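You operate a simulated robot arm through the tools that you are given. There is no shell and no other tool. Be economical: measure what you need, move in short steps, check, and stop when the job is done.

The job below is to be done with a simulated robot arm. You get a single attempt, and the scene is never put back.

## Task
Take the grey brush and put it on top of the wooden block with black plates.
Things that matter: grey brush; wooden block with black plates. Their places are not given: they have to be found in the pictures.

Only the result counts: the job must be done as asked and must still hold three seconds after the hand-in. Knocking over, shifting, dropping, spilling or breaking anything else fails it.

## Robot
A 7-joint arm with a two-finger parallel gripper, fixed in place. Base frame: the origin is at the foot of the arm, x ahead of it, y to its left, z up; the work surface is at about z = 0. Units: mm, degrees, N and s.
With the tool pointing down near the work surface it reaches from about 220 to 580 mm from the base axis. Its first joint turns from -66.0 to 66.0 degrees. Payload 2.5 kg.
The TCP is the grasp point between the finger pads, 23 mm short of the fingertips. In the tool frame z runs along the fingers and y along their closing line. Largest opening 94 mm; finger width 38, thickness 10; the body of the gripper, 54 by 96 mm, starts 39 mm behind the TCP.
Orientation is told as [roll, pitch, yaw] about the base's x, y, z axes, in that order, counted from this pose: with the fingers straight down and closing along the base's y, the tool's x points along the base's -x, its y along +y and its z along -z.

## Interface
- The arm moves only by the tool drive_tool. Its arguments are lists of equal length, an entry for each row: "turn": the turn, a rotation vector about the base's x, y, z in units of 4 degrees (1.0 is 4 degrees), a list of three; "delta_pos": the shift along the base's x, y, z in units of 40 mm (1.0 is 40 mm), a list of three; "hand": the finger opening in mm, from 0 to 94. In form: {"turn": [[rx, ry, rz], ...], "delta_pos": [[dx, dy, dz], ...], "hand": [hand, ...]}. A call has 1 to 8 rows; each row shifts and turns the commanded pose from where the row before left it. A call with a number of a shift or a turn outside -1 to 1 is refused whole. A row lasts 0.2 s, in which the tool goes at most 50 mm and 8.6 degrees; a call with a longer step from one row to the next is refused whole, and so is a gripper value outside its range. Where a pose cannot be reached the arm comes as near as it can. A force on the tool above 40 N (or 10 N above the force at the start of the call, whichever is more), or a blocked arm, ends the call early, and 0.2 s more pass. The fingers move at their own pace (about 108 mm/s each) and stop on an object; they squeeze with about 29 N. The grip force told is the motor's: it shows also when the fingers shut on nothing. Time passes only in rows, and 0.2 s behind the last, so rows that do not move let the fingers close. The reply holds the time, the measured pose of the TCP, the force on the tool along the base axes, the opening and the grip force, in the units named above and with some noise, and new pictures: "show" is both (left out), scene, wrist or none.
- Cameras (640 x 400 px; columns grow to the right, rows downward): "scene" is fixed at [129.7, -436.8, 520.4]; the picture's right is [0.56, -0.83, 0.00], its down [-0.66, -0.45, -0.60] and it looks along [0.50, 0.33, -0.80] (base axes); focal length 214 px, centre (320, 200). "wrist" rides on the gripper at [-39, 0, -44] in the tool frame; the picture's right is [0.00, -1.00, 0.00], its down [0.97, 0.00, -0.24] and it looks along [0.24, 0.00, 0.97] (tool axes); focal length 218 px, centre (320, 200).
- measure_at(camera, pixels): for up to 12 pixels [column, row] of the newest picture of that camera ("zoom" is the newest enlarged one), the place [x, y, z] in the base frame of the surface seen there, good to about 3 mm. It takes no simulated time.
- zoom(camera, box): a new picture of the part [left, top, right, bottom] of that camera's present view, enlarged. It takes no simulated time.
- hand_in(): hands the job in; it is judged then, once.

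Keep the steps short. Do not move on a guess: measure, check each grasp and each placing, and mend mistakes. In all there are 60 turns and 120 pictures (those below and enlarged ones count). Leave the gripper open and the arm clear of the work at the hand-in unless told otherwise, and finish with a single line.

The tools are called after "Emit:" as a command line: name --argument value ..., lists and objects as JSON in quotes. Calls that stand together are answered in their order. drive_tool: Moves the arm, as the interface text tells. Its arguments: {"type":"object","properties":{"turn":{"type":"array","items":{"type":"array","items":{"type":"number"}}},"delta_pos":{"type":"array","items":{"type":"array","items":{"type":"number"}}},"hand":{"type":"array","items":{"type":"number"}},"show":{"type":"string","enum":["both","scene","wrist","none"]}},"required":["turn","delta_pos","hand"]} The other tools are called the same way: measure_at (camera, pixels) gives the place of the surface under pixels of a picture; zoom (camera, box) takes an enlarged picture of a part of a camera's view; hand_in () hands the job in.

At the start:

```text
clock: 0.0
ee_pos: [342.1, -259.0, 357.5]
ee_rot: [-0.2, -0.1, 0.0]
force: [0.9, -0.3, -0.5]
opening: 94.2
grasp_force: 0.1
```

scene: 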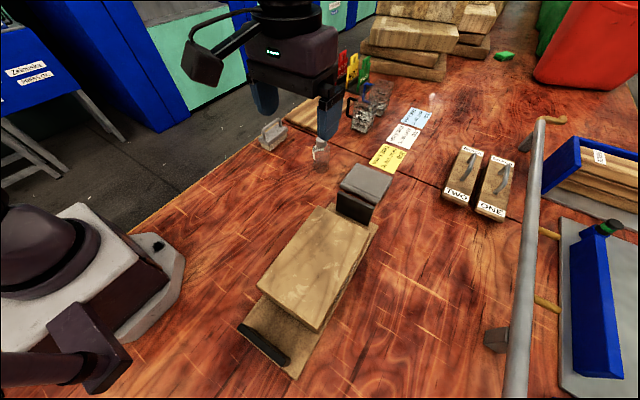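
wrist: 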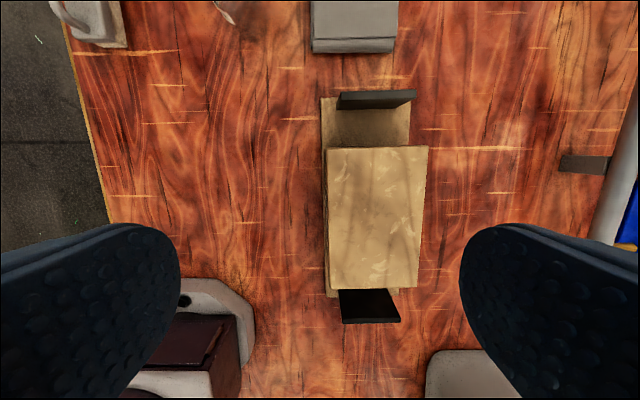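

I see a wooden block with black plates near scene (315,290). There are two possible brushes, a grey item at (272,133) and a grey block at (362,190), so I'll zoom in on both.

Emit:
zoom --camera "scene" --box '[230, 80, 430, 205]'

Emit:
zoom --camera "scene" --box '[220, 150, 420, 390]'

Emit:
zoom --camera "wrist" --box '[60, 0, 460, 250]'

```text
3.20 times, centred on (330, 142) of scene
```

zoom: 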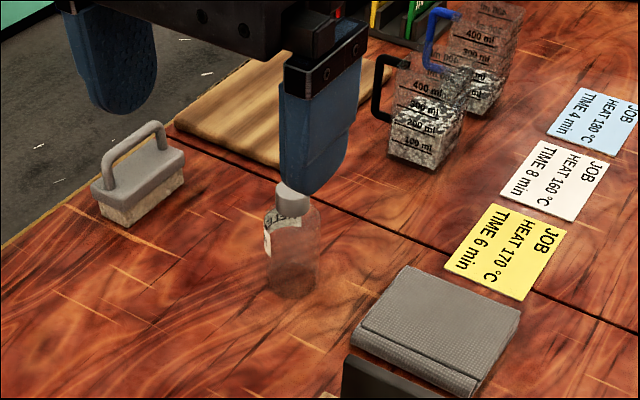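

```text
1.67 times, centred on (320, 270) of scene
```

zoom: 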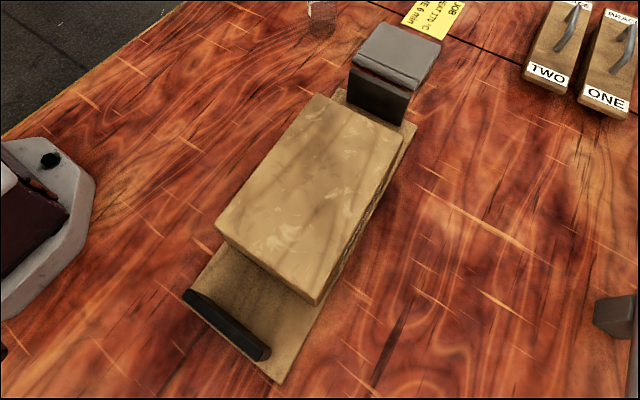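

```text
1.60 times, centred on (260, 125) of wrist
```

zoom: 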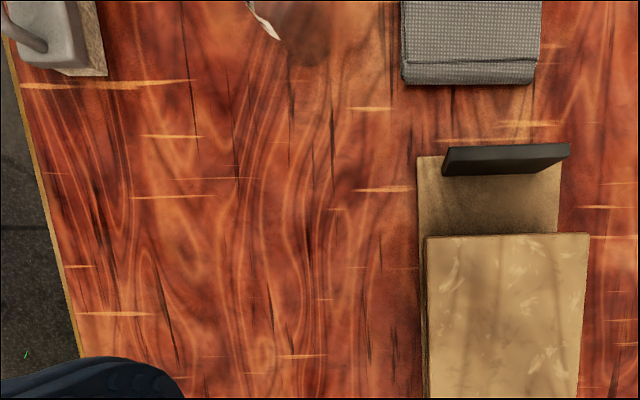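

The item with a handle and bristles at scene (272,133) is the grey brush, and the dark grey thing at (362,190) is a textured pad. Next I'll measure the brush and the block.

Emit:
measure_at --camera "scene" --pixels '[[263, 132], [270, 123], [280, 120], [262, 140], [286, 127], [270, 151], [287, 138], [276, 134], [316, 150], [320, 165]]'

Emit:
measure_at --camera "wrist" --pixels '[[335, 155], [420, 155], [335, 280], [412, 280], [375, 215], [375, 95], [370, 293], [365, 130], [350, 25], [120, 40], [110, 60], [330, 110]]'

Emit:
zoom --camera "scene" --box '[245, 105, 309, 145]'

```text
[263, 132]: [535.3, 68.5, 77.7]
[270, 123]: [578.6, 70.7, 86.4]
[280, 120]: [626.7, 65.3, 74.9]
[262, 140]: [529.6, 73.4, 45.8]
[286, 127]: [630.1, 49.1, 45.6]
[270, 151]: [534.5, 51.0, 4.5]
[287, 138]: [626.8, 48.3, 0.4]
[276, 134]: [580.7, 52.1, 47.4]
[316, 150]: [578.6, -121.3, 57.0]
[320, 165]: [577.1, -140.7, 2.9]
```

```text
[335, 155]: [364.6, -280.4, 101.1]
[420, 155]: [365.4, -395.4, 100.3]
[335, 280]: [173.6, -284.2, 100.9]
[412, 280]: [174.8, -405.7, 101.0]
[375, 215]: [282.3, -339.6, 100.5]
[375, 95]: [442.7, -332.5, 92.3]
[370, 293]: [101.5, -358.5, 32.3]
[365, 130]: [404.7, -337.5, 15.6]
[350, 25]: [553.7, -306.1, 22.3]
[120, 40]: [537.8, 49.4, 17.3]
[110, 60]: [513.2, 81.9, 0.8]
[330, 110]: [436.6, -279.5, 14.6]
```

```text
10.00 times, centred on (277, 125) of scene
```

zoom: 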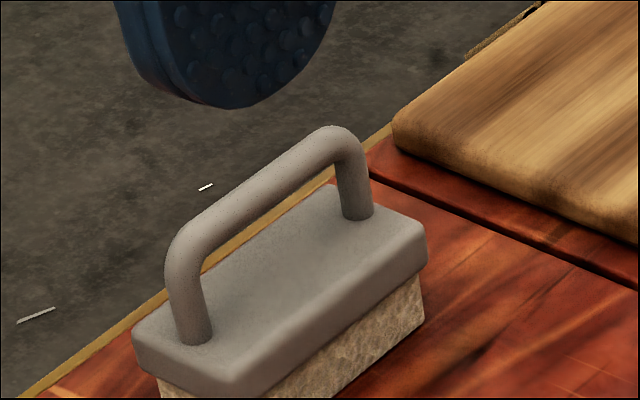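

The brush handle runs along x at about y=70, with its top at about z=86. I'll measure the handle more closely, then plan the approach.

Emit:
measure_at --camera "zoom" --pixels '[[190, 230], [220, 208], [260, 182], [300, 153], [335, 132], [270, 195], [195, 335], [355, 215], [260, 280], [150, 335], [415, 235], [330, 195]]'

```text
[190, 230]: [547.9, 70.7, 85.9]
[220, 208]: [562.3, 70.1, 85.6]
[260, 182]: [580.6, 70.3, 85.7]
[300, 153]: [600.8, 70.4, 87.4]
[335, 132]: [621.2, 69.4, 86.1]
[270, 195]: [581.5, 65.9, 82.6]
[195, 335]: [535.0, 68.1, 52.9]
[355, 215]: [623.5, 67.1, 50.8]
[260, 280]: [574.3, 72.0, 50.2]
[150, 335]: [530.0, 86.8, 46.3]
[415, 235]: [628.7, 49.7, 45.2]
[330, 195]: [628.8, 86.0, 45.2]
```

The handle bar is at y≈70.5, x 545–622, with its top at z=86, and the brush body top is at z≈50. I'll travel high toward the brush with the fingers open.

Emit:
drive_tool --turn '[[0, 0, 0], [0, 0, 0], [0, 0, 0], [0, 0, 0], [0, 0, 0], [0, 0, 0], [0, 0, 0], [0, 0, 0]]' --delta_pos '[[0.6, 0.95, 0], [0.6, 0.95, 0], [0.6, 0.95, 0], [0.6, 0.95, 0], [0.6, 0.95, -0.3], [0.6, 0.95, -0.4], [0.6, 0.95, -0.4], [0.6, 0.95, -0.4]]' --hand '[94, 94, 94, 94, 94, 94, 94, 94]' --show "both"

```text
clock: 1.8
ee_pos: [535.4, 50.3, 297.8]
ee_rot: [-0.1, -0.1, -0.1]
force: [0.4, 1.0, -0.2]
opening: 94.0
grasp_force: 0.1
```

scene: 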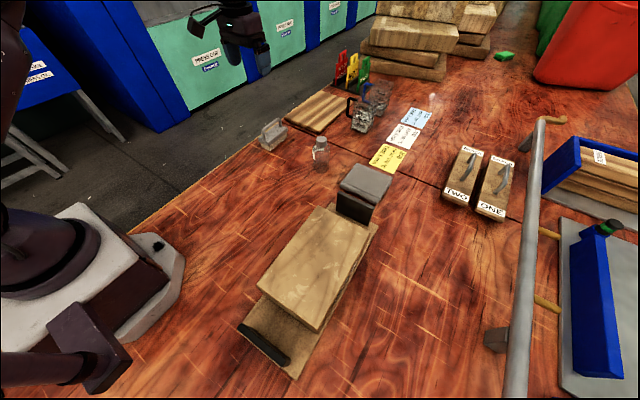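
wrist: 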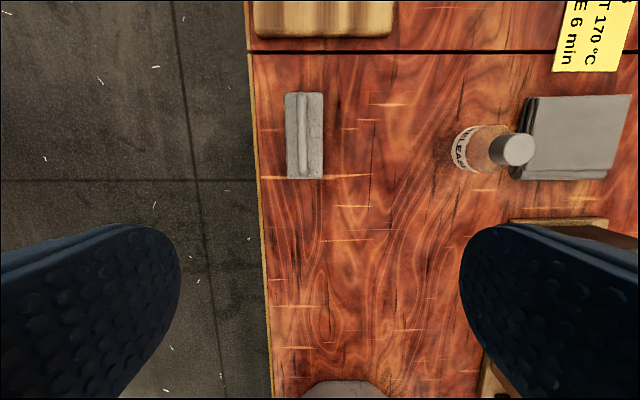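

The path is clear. Next I'll go to above the handle at about (578, 70.5, 140), with the opening narrowed to 50 mm.

Emit:
drive_tool --turn '[[0, 0, 0], [0, 0, 0], [0, 0, 0], [0, 0, 0], [0, 0, 0]]' --delta_pos '[[0.22, 0.1, -0.8], [0.21, 0.1, -0.8], [0.21, 0.1, -0.8], [0.21, 0.1, -0.8], [0.21, 0.1, -0.75]]' --hand '[50, 50, 50, 50, 50]'

```text
clock: 3.0
ee_pos: [573.7, 64.8, 137.9]
ee_rot: [-0.1, -0.2, -0.1]
force: [-0.6, -0.2, 0.6]
opening: 50.1
grasp_force: 0.1
```

scene: 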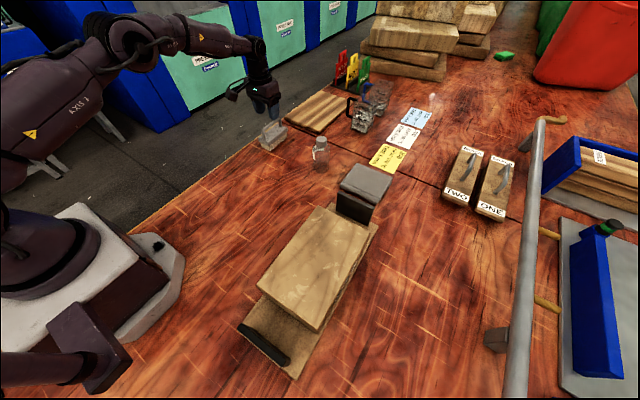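
wrist: 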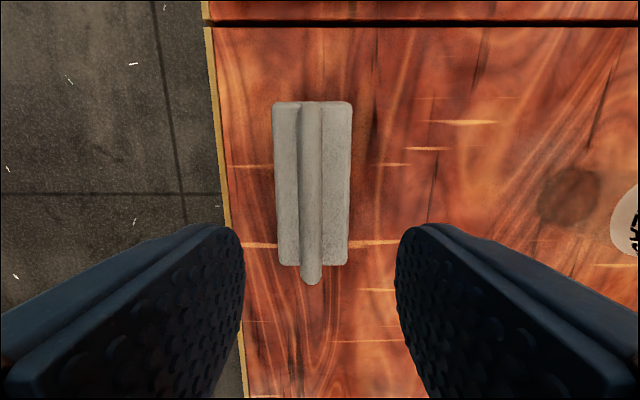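

The tool is at y≈65 and the handle is at 70.5. I'll shift +5.5 mm in y and a little in x first, then descend to z≈79.

Emit:
drive_tool --turn '[[0, 0, 0], [0, 0, 0], [0, 0, 0], [0, 0, 0]]' --delta_pos '[[0.1, 0.14, 0], [0, 0, -0.5], [0, 0, -0.5], [0, 0, -0.45]]' --hand '[50, 50, 50, 50]'

```text
clock: 4.0
ee_pos: [578.3, 70.1, 81.2]
ee_rot: [-0.2, 0.0, 0.1]
force: [-0.3, 0.2, 0.2]
opening: 50.1
grasp_force: 0.1
```

scene: 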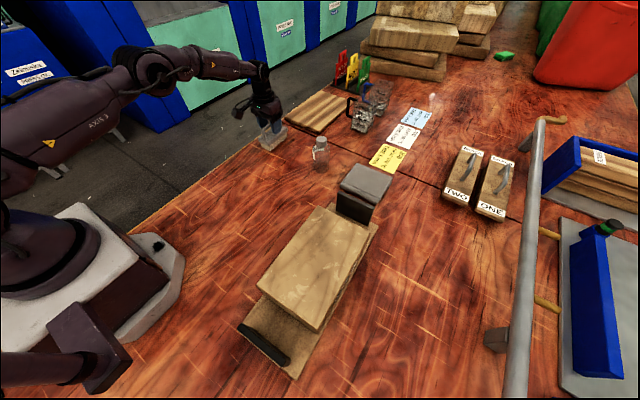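
wrist: 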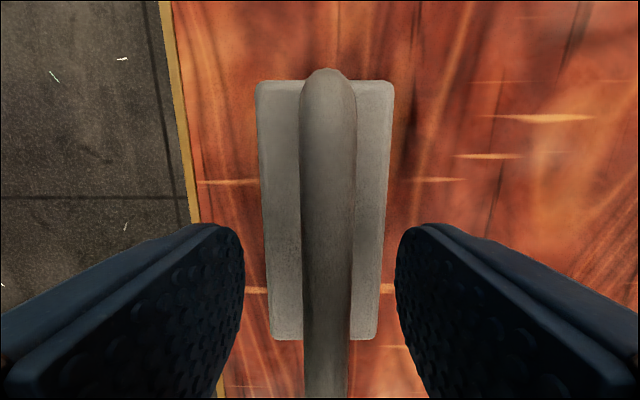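

The fingers straddle the handle, with pads around z=58–80. I'll close them.

Emit:
drive_tool --turn '[[0, 0, 0], [0, 0, 0], [0, 0, 0]]' --delta_pos '[[0, 0, 0], [0, 0, 0], [0, 0, 0]]' --hand '[0, 0, 0]' --show "wrist"

```text
clock: 4.8
ee_pos: [579.3, 71.3, 81.2]
ee_rot: [-0.1, -0.1, 0.0]
force: [-1.2, 0.0, -0.8]
opening: 10.8
grasp_force: 29.2
```

wrist: 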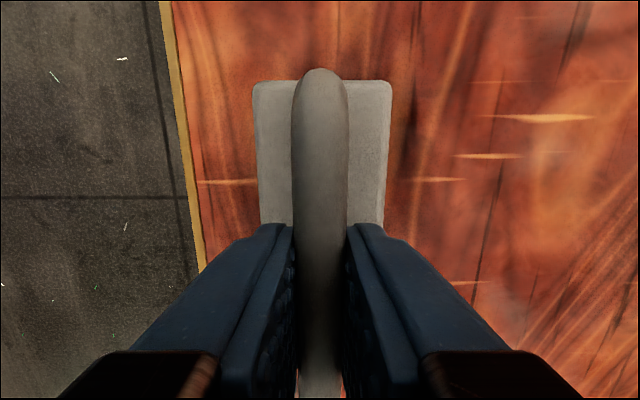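

The handle is gripped (opening 10.8, grip force 29 N). I'll lift straight up.

Emit:
drive_tool --turn '[[0, 0, 0], [0, 0, 0], [0, 0, 0], [0, 0, 0], [0, 0, 0], [0, 0, 0]]' --delta_pos '[[0, 0, 0.4], [0, 0, 0.6], [0, 0, 0.8], [0, 0, 0.9], [0, 0, 0.9], [0, 0, 0.9]]' --hand '[0, 0, 0, 0, 0, 0]'

```text
clock: 6.2
ee_pos: [581.4, 69.3, 261.8]
ee_rot: [-0.1, 0.0, 0.0]
force: [0.9, 1.5, -1.0]
opening: 11.0
grasp_force: 28.8
```

scene: 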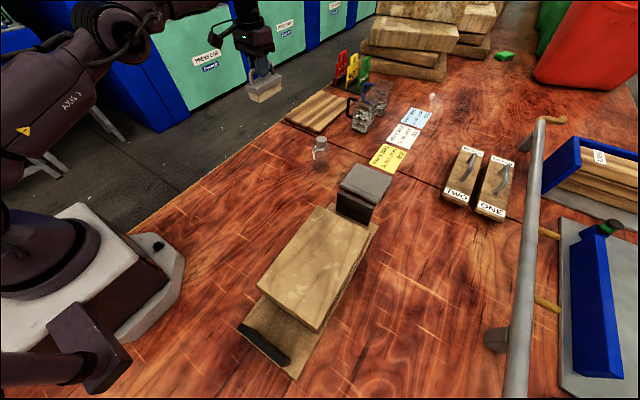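
wrist: 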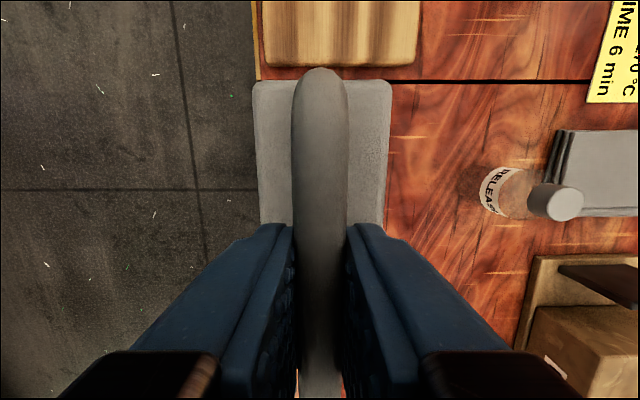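

The brush is held level. Its bottom is at about z=180, above everything on the path. I'll carry it toward the block centre at (270, -341).

Emit:
drive_tool --turn '[[0, 0, 0], [0, 0, 0], [0, 0, 0], [0, 0, 0], [0, 0, 0], [0, 0, 0], [0, 0, 0], [0, 0, 0]]' --delta_pos '[[-0.4, -0.5, 0], [-0.55, -0.735, 0], [-0.55, -0.735, 0], [-0.55, -0.735, 0], [-0.55, -0.735, 0], [-0.55, -0.735, 0], [-0.55, -0.735, 0], [-0.5, -0.6, 0]]' --hand '[0, 0, 0, 0, 0, 0, 0, 0]'

```text
clock: 8.0
ee_pos: [413.5, -148.3, 258.2]
ee_rot: [0.0, -0.2, 0.0]
force: [1.0, 0.1, -2.2]
opening: 11.2
grasp_force: 29.0
```

scene: 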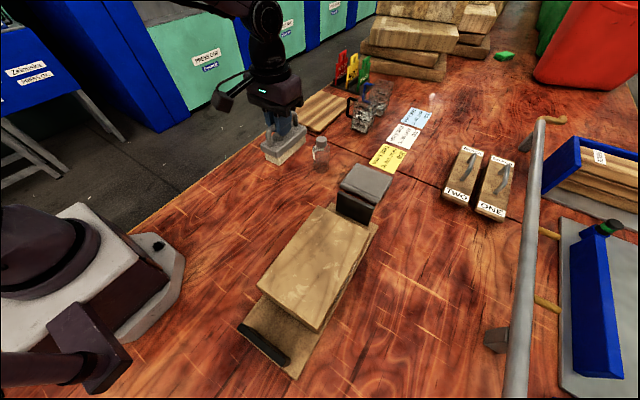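
wrist: 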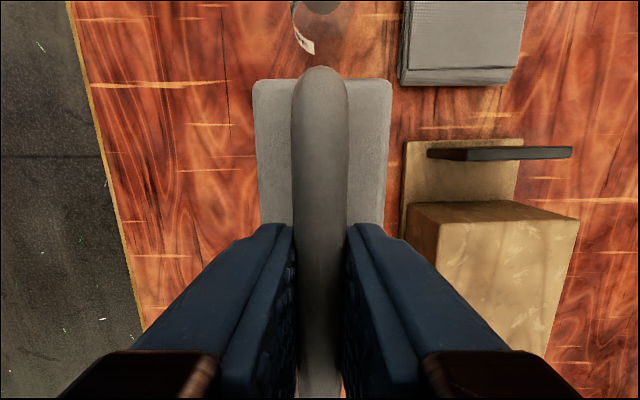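

About (-143, -193) remains, so I'll continue at the same height.

Emit:
drive_tool --turn '[[0, 0, 0], [0, 0, 0], [0, 0, 0], [0, 0, 0], [0, 0, 0], [0, 0, 0], [0, 0, 0]]' --delta_pos '[[-0.4, -0.5, 0], [-0.55, -0.75, 0], [-0.6, -0.8, 0], [-0.6, -0.8, 0], [-0.6, -0.8, 0], [-0.5, -0.7, 0], [-0.3, -0.47, 0]]' --hand '[0, 0, 0, 0, 0, 0, 0]'

```text
clock: 9.6
ee_pos: [270.9, -345.1, 263.2]
ee_rot: [-0.1, 0.0, 0.0]
force: [0.0, 0.6, -0.8]
opening: 10.7
grasp_force: 28.8
```

scene: 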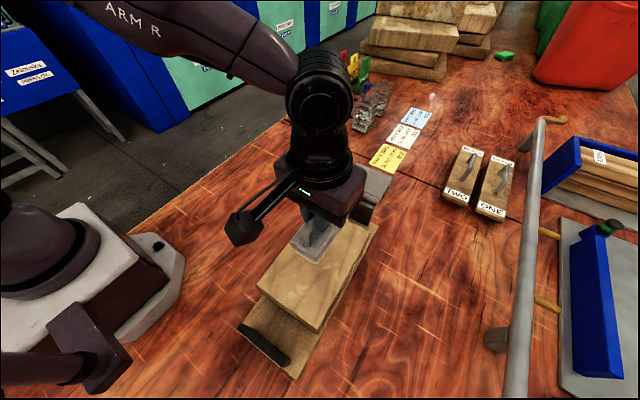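
wrist: 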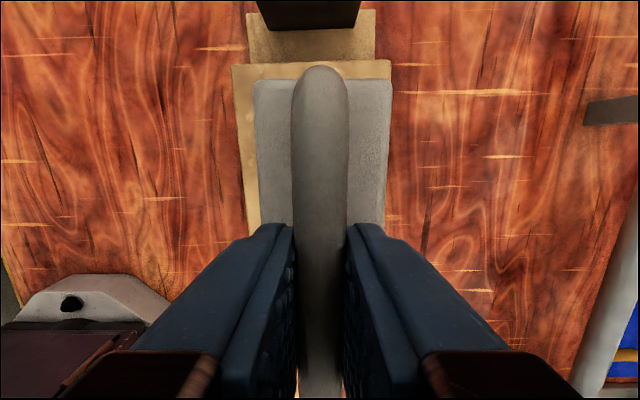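

The brush is over the block. Before lowering it, I'll measure the block edges around it.

Emit:
measure_at --camera "wrist" --pixels '[[238, 72], [388, 72], [245, 150], [300, 66], [285, 100], [375, 100]]'

Emit:
measure_at --camera "scene" --pixels '[[260, 284], [320, 330], [375, 228], [325, 210], [300, 280], [297, 258], [320, 265], [340, 250]]'

```text
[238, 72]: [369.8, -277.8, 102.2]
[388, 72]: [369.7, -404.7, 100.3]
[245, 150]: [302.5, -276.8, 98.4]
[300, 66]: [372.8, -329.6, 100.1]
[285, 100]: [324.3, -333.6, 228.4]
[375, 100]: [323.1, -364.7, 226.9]
```

```text
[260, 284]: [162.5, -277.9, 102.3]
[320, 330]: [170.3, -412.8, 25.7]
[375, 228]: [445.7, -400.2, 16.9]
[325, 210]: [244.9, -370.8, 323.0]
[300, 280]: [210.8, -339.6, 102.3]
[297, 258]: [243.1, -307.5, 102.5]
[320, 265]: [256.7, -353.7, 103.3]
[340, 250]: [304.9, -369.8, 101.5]
```

The block top spans x 165–373 and y -277 to -407 at z≈102, so the brush is centred. Contact should come at TCP z≈182. I'll lower to about 187, with the last steps slow.

Emit:
drive_tool --turn '[[0, 0, 0], [0, 0, 0], [0, 0, 0], [0, 0, 0], [0, 0, 0]]' --delta_pos '[[0, 0, -0.5], [0, 0, -0.5], [0, 0, -0.5], [0, 0, -0.25], [0, 0, -0.1]]' --hand '[0, 0, 0, 0, 0]'

```text
clock: 10.8
ee_pos: [269.6, -341.5, 187.6]
ee_rot: [0.0, 0.0, -0.1]
force: [-0.7, -0.2, -1.2]
opening: 10.9
grasp_force: 29.2
```

scene: 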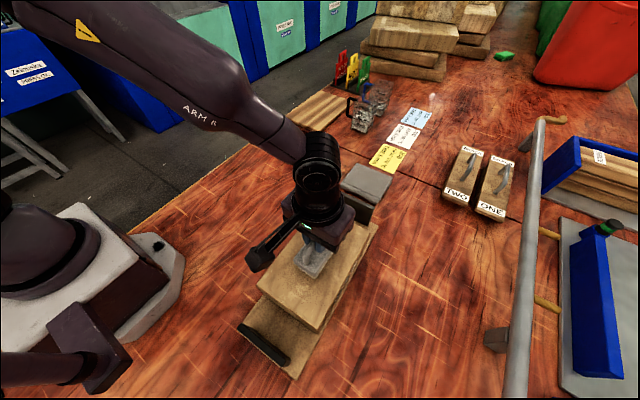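
wrist: 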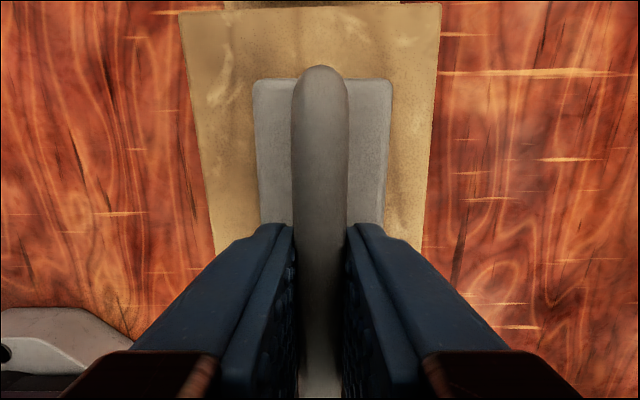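

No contact yet. I'll go down 1.2 mm at a time and watch the force.

Emit:
drive_tool --turn '[[0, 0, 0], [0, 0, 0], [0, 0, 0], [0, 0, 0]]' --delta_pos '[[0, 0, -0.03], [0, 0, -0.03], [0, 0, -0.03], [0, 0, 0]]' --hand '[0, 0, 0, 0]' --show "none"

```text
clock: 11.8
ee_pos: [269.8, -343.2, 184.2]
ee_rot: [0.0, 0.0, -0.2]
force: [0.1, -0.5, -1.7]
opening: 11.1
grasp_force: 29.2
```

The force is still only about -1.7 N in z, so I'll keep lowering slowly.

Emit:
drive_tool --turn '[[0, 0, 0], [0, 0, 0], [0, 0, 0]]' --delta_pos '[[0, 0, -0.03], [0, 0, -0.02], [0, 0, 0]]' --hand '[0, 0, 0]' --show "scene"

Emit:
zoom --camera "scene" --box '[270, 210, 366, 290]'

```text
clock: 12.6
ee_pos: [268.5, -342.6, 182.1]
ee_rot: [-0.1, -0.1, 0.0]
force: [-0.3, 0.2, -0.8]
opening: 10.9
grasp_force: 28.8
```

scene: 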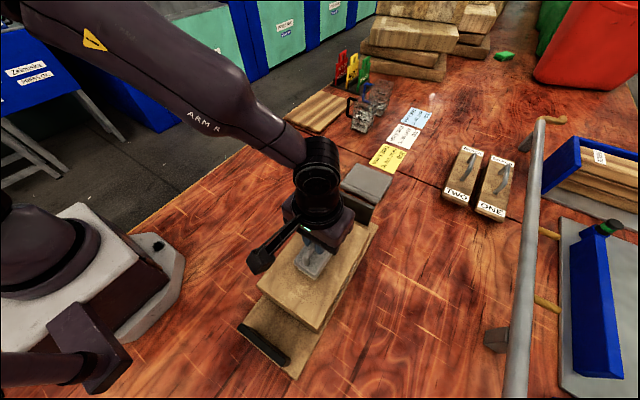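

```text
5.00 times, centred on (318, 250) of scene
```

zoom: 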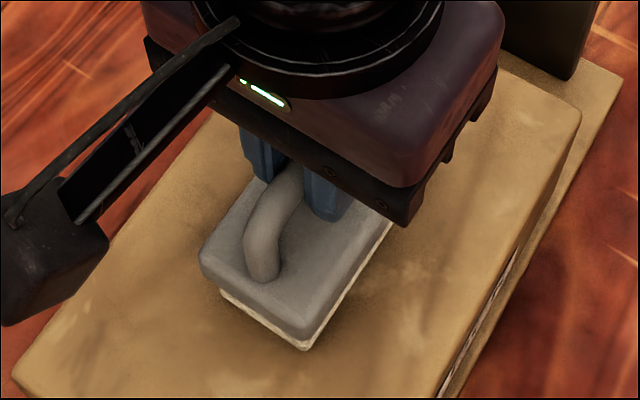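

The brush is nearly touching, so I'll take a few more 0.8 mm steps until the force shows contact.

Emit:
drive_tool --turn '[[0, 0, 0], [0, 0, 0], [0, 0, 0]]' --delta_pos '[[0, 0, -0.02], [0, 0, -0.02], [0, 0, 0]]' --hand '[0, 0, 0]' --show "none"

```text
clock: 13.4
ee_pos: [271.3, -342.7, 180.4]
ee_rot: [-0.1, -0.2, -0.1]
force: [-0.2, -0.7, 4.1]
opening: 10.6
grasp_force: 29.8
```

Contact: the z force rose to +4 N. I'll open the fingers to 40 mm while holding still.

Emit:
drive_tool --turn '[[0, 0, 0], [0, 0, 0], [0, 0, 0], [0, 0, 0]]' --delta_pos '[[0, 0, 0], [0, 0, 0], [0, 0, 0], [0, 0, 0]]' --hand '[25, 50, 50, 50]' --show "wrist"

```text
clock: 14.4
ee_pos: [270.3, -341.6, 180.8]
ee_rot: [0.0, 0.0, 0.0]
force: [0.2, 0.6, -0.5]
opening: 50.0
grasp_force: 0.1
```

wrist: 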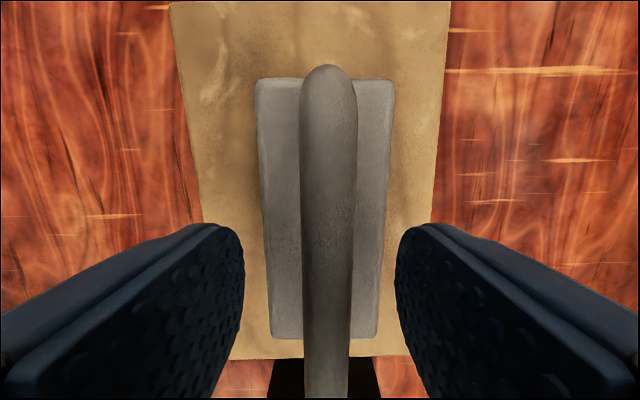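

The brush is released and sits flat, with the fingers clear on both sides. I'll rise straight up, then back off sideways.

Emit:
drive_tool --turn '[[0, 0, 0], [0, 0, 0], [0, 0, 0], [0, 0, 0], [0, 0, 0], [0, 0, 0], [0, 0, 0], [0, 0, 0]]' --delta_pos '[[0, 0, 0.4], [0, 0, 0.8], [0, 0, 0.9], [0, 0, 0.9], [0, 0, 0.9], [0.5, 0.8, 0.3], [0.5, 0.8, 0], [0.5, 0.8, 0]]' --hand '[50, 50, 50, 60, 80, 94, 94, 94]'

Emit:
zoom --camera "scene" --box '[220, 150, 420, 390]'

```text
clock: 16.2
ee_pos: [328.1, -245.6, 351.4]
ee_rot: [-0.1, 0.0, -0.1]
force: [-0.2, -0.4, 0.3]
opening: 93.7
grasp_force: 0.0
```

scene: 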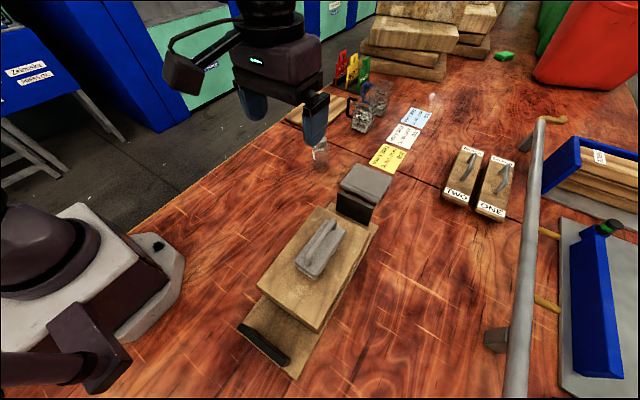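
wrist: 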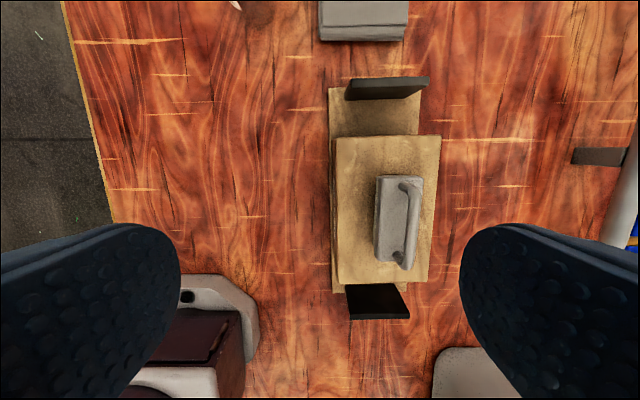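

```text
1.67 times, centred on (320, 270) of scene
```

zoom: 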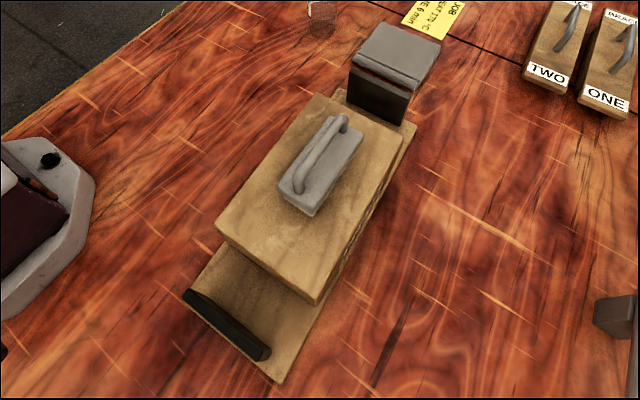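

The brush stands upright on the middle of the block, nothing else has moved, and the gripper is open and clear. I'll hand in now.

Emit:
hand_in

```text
The job is handed in.
```

The grey brush is standing upright near the middle of the wooden block with black plates, and the arm is clear with the gripper open.
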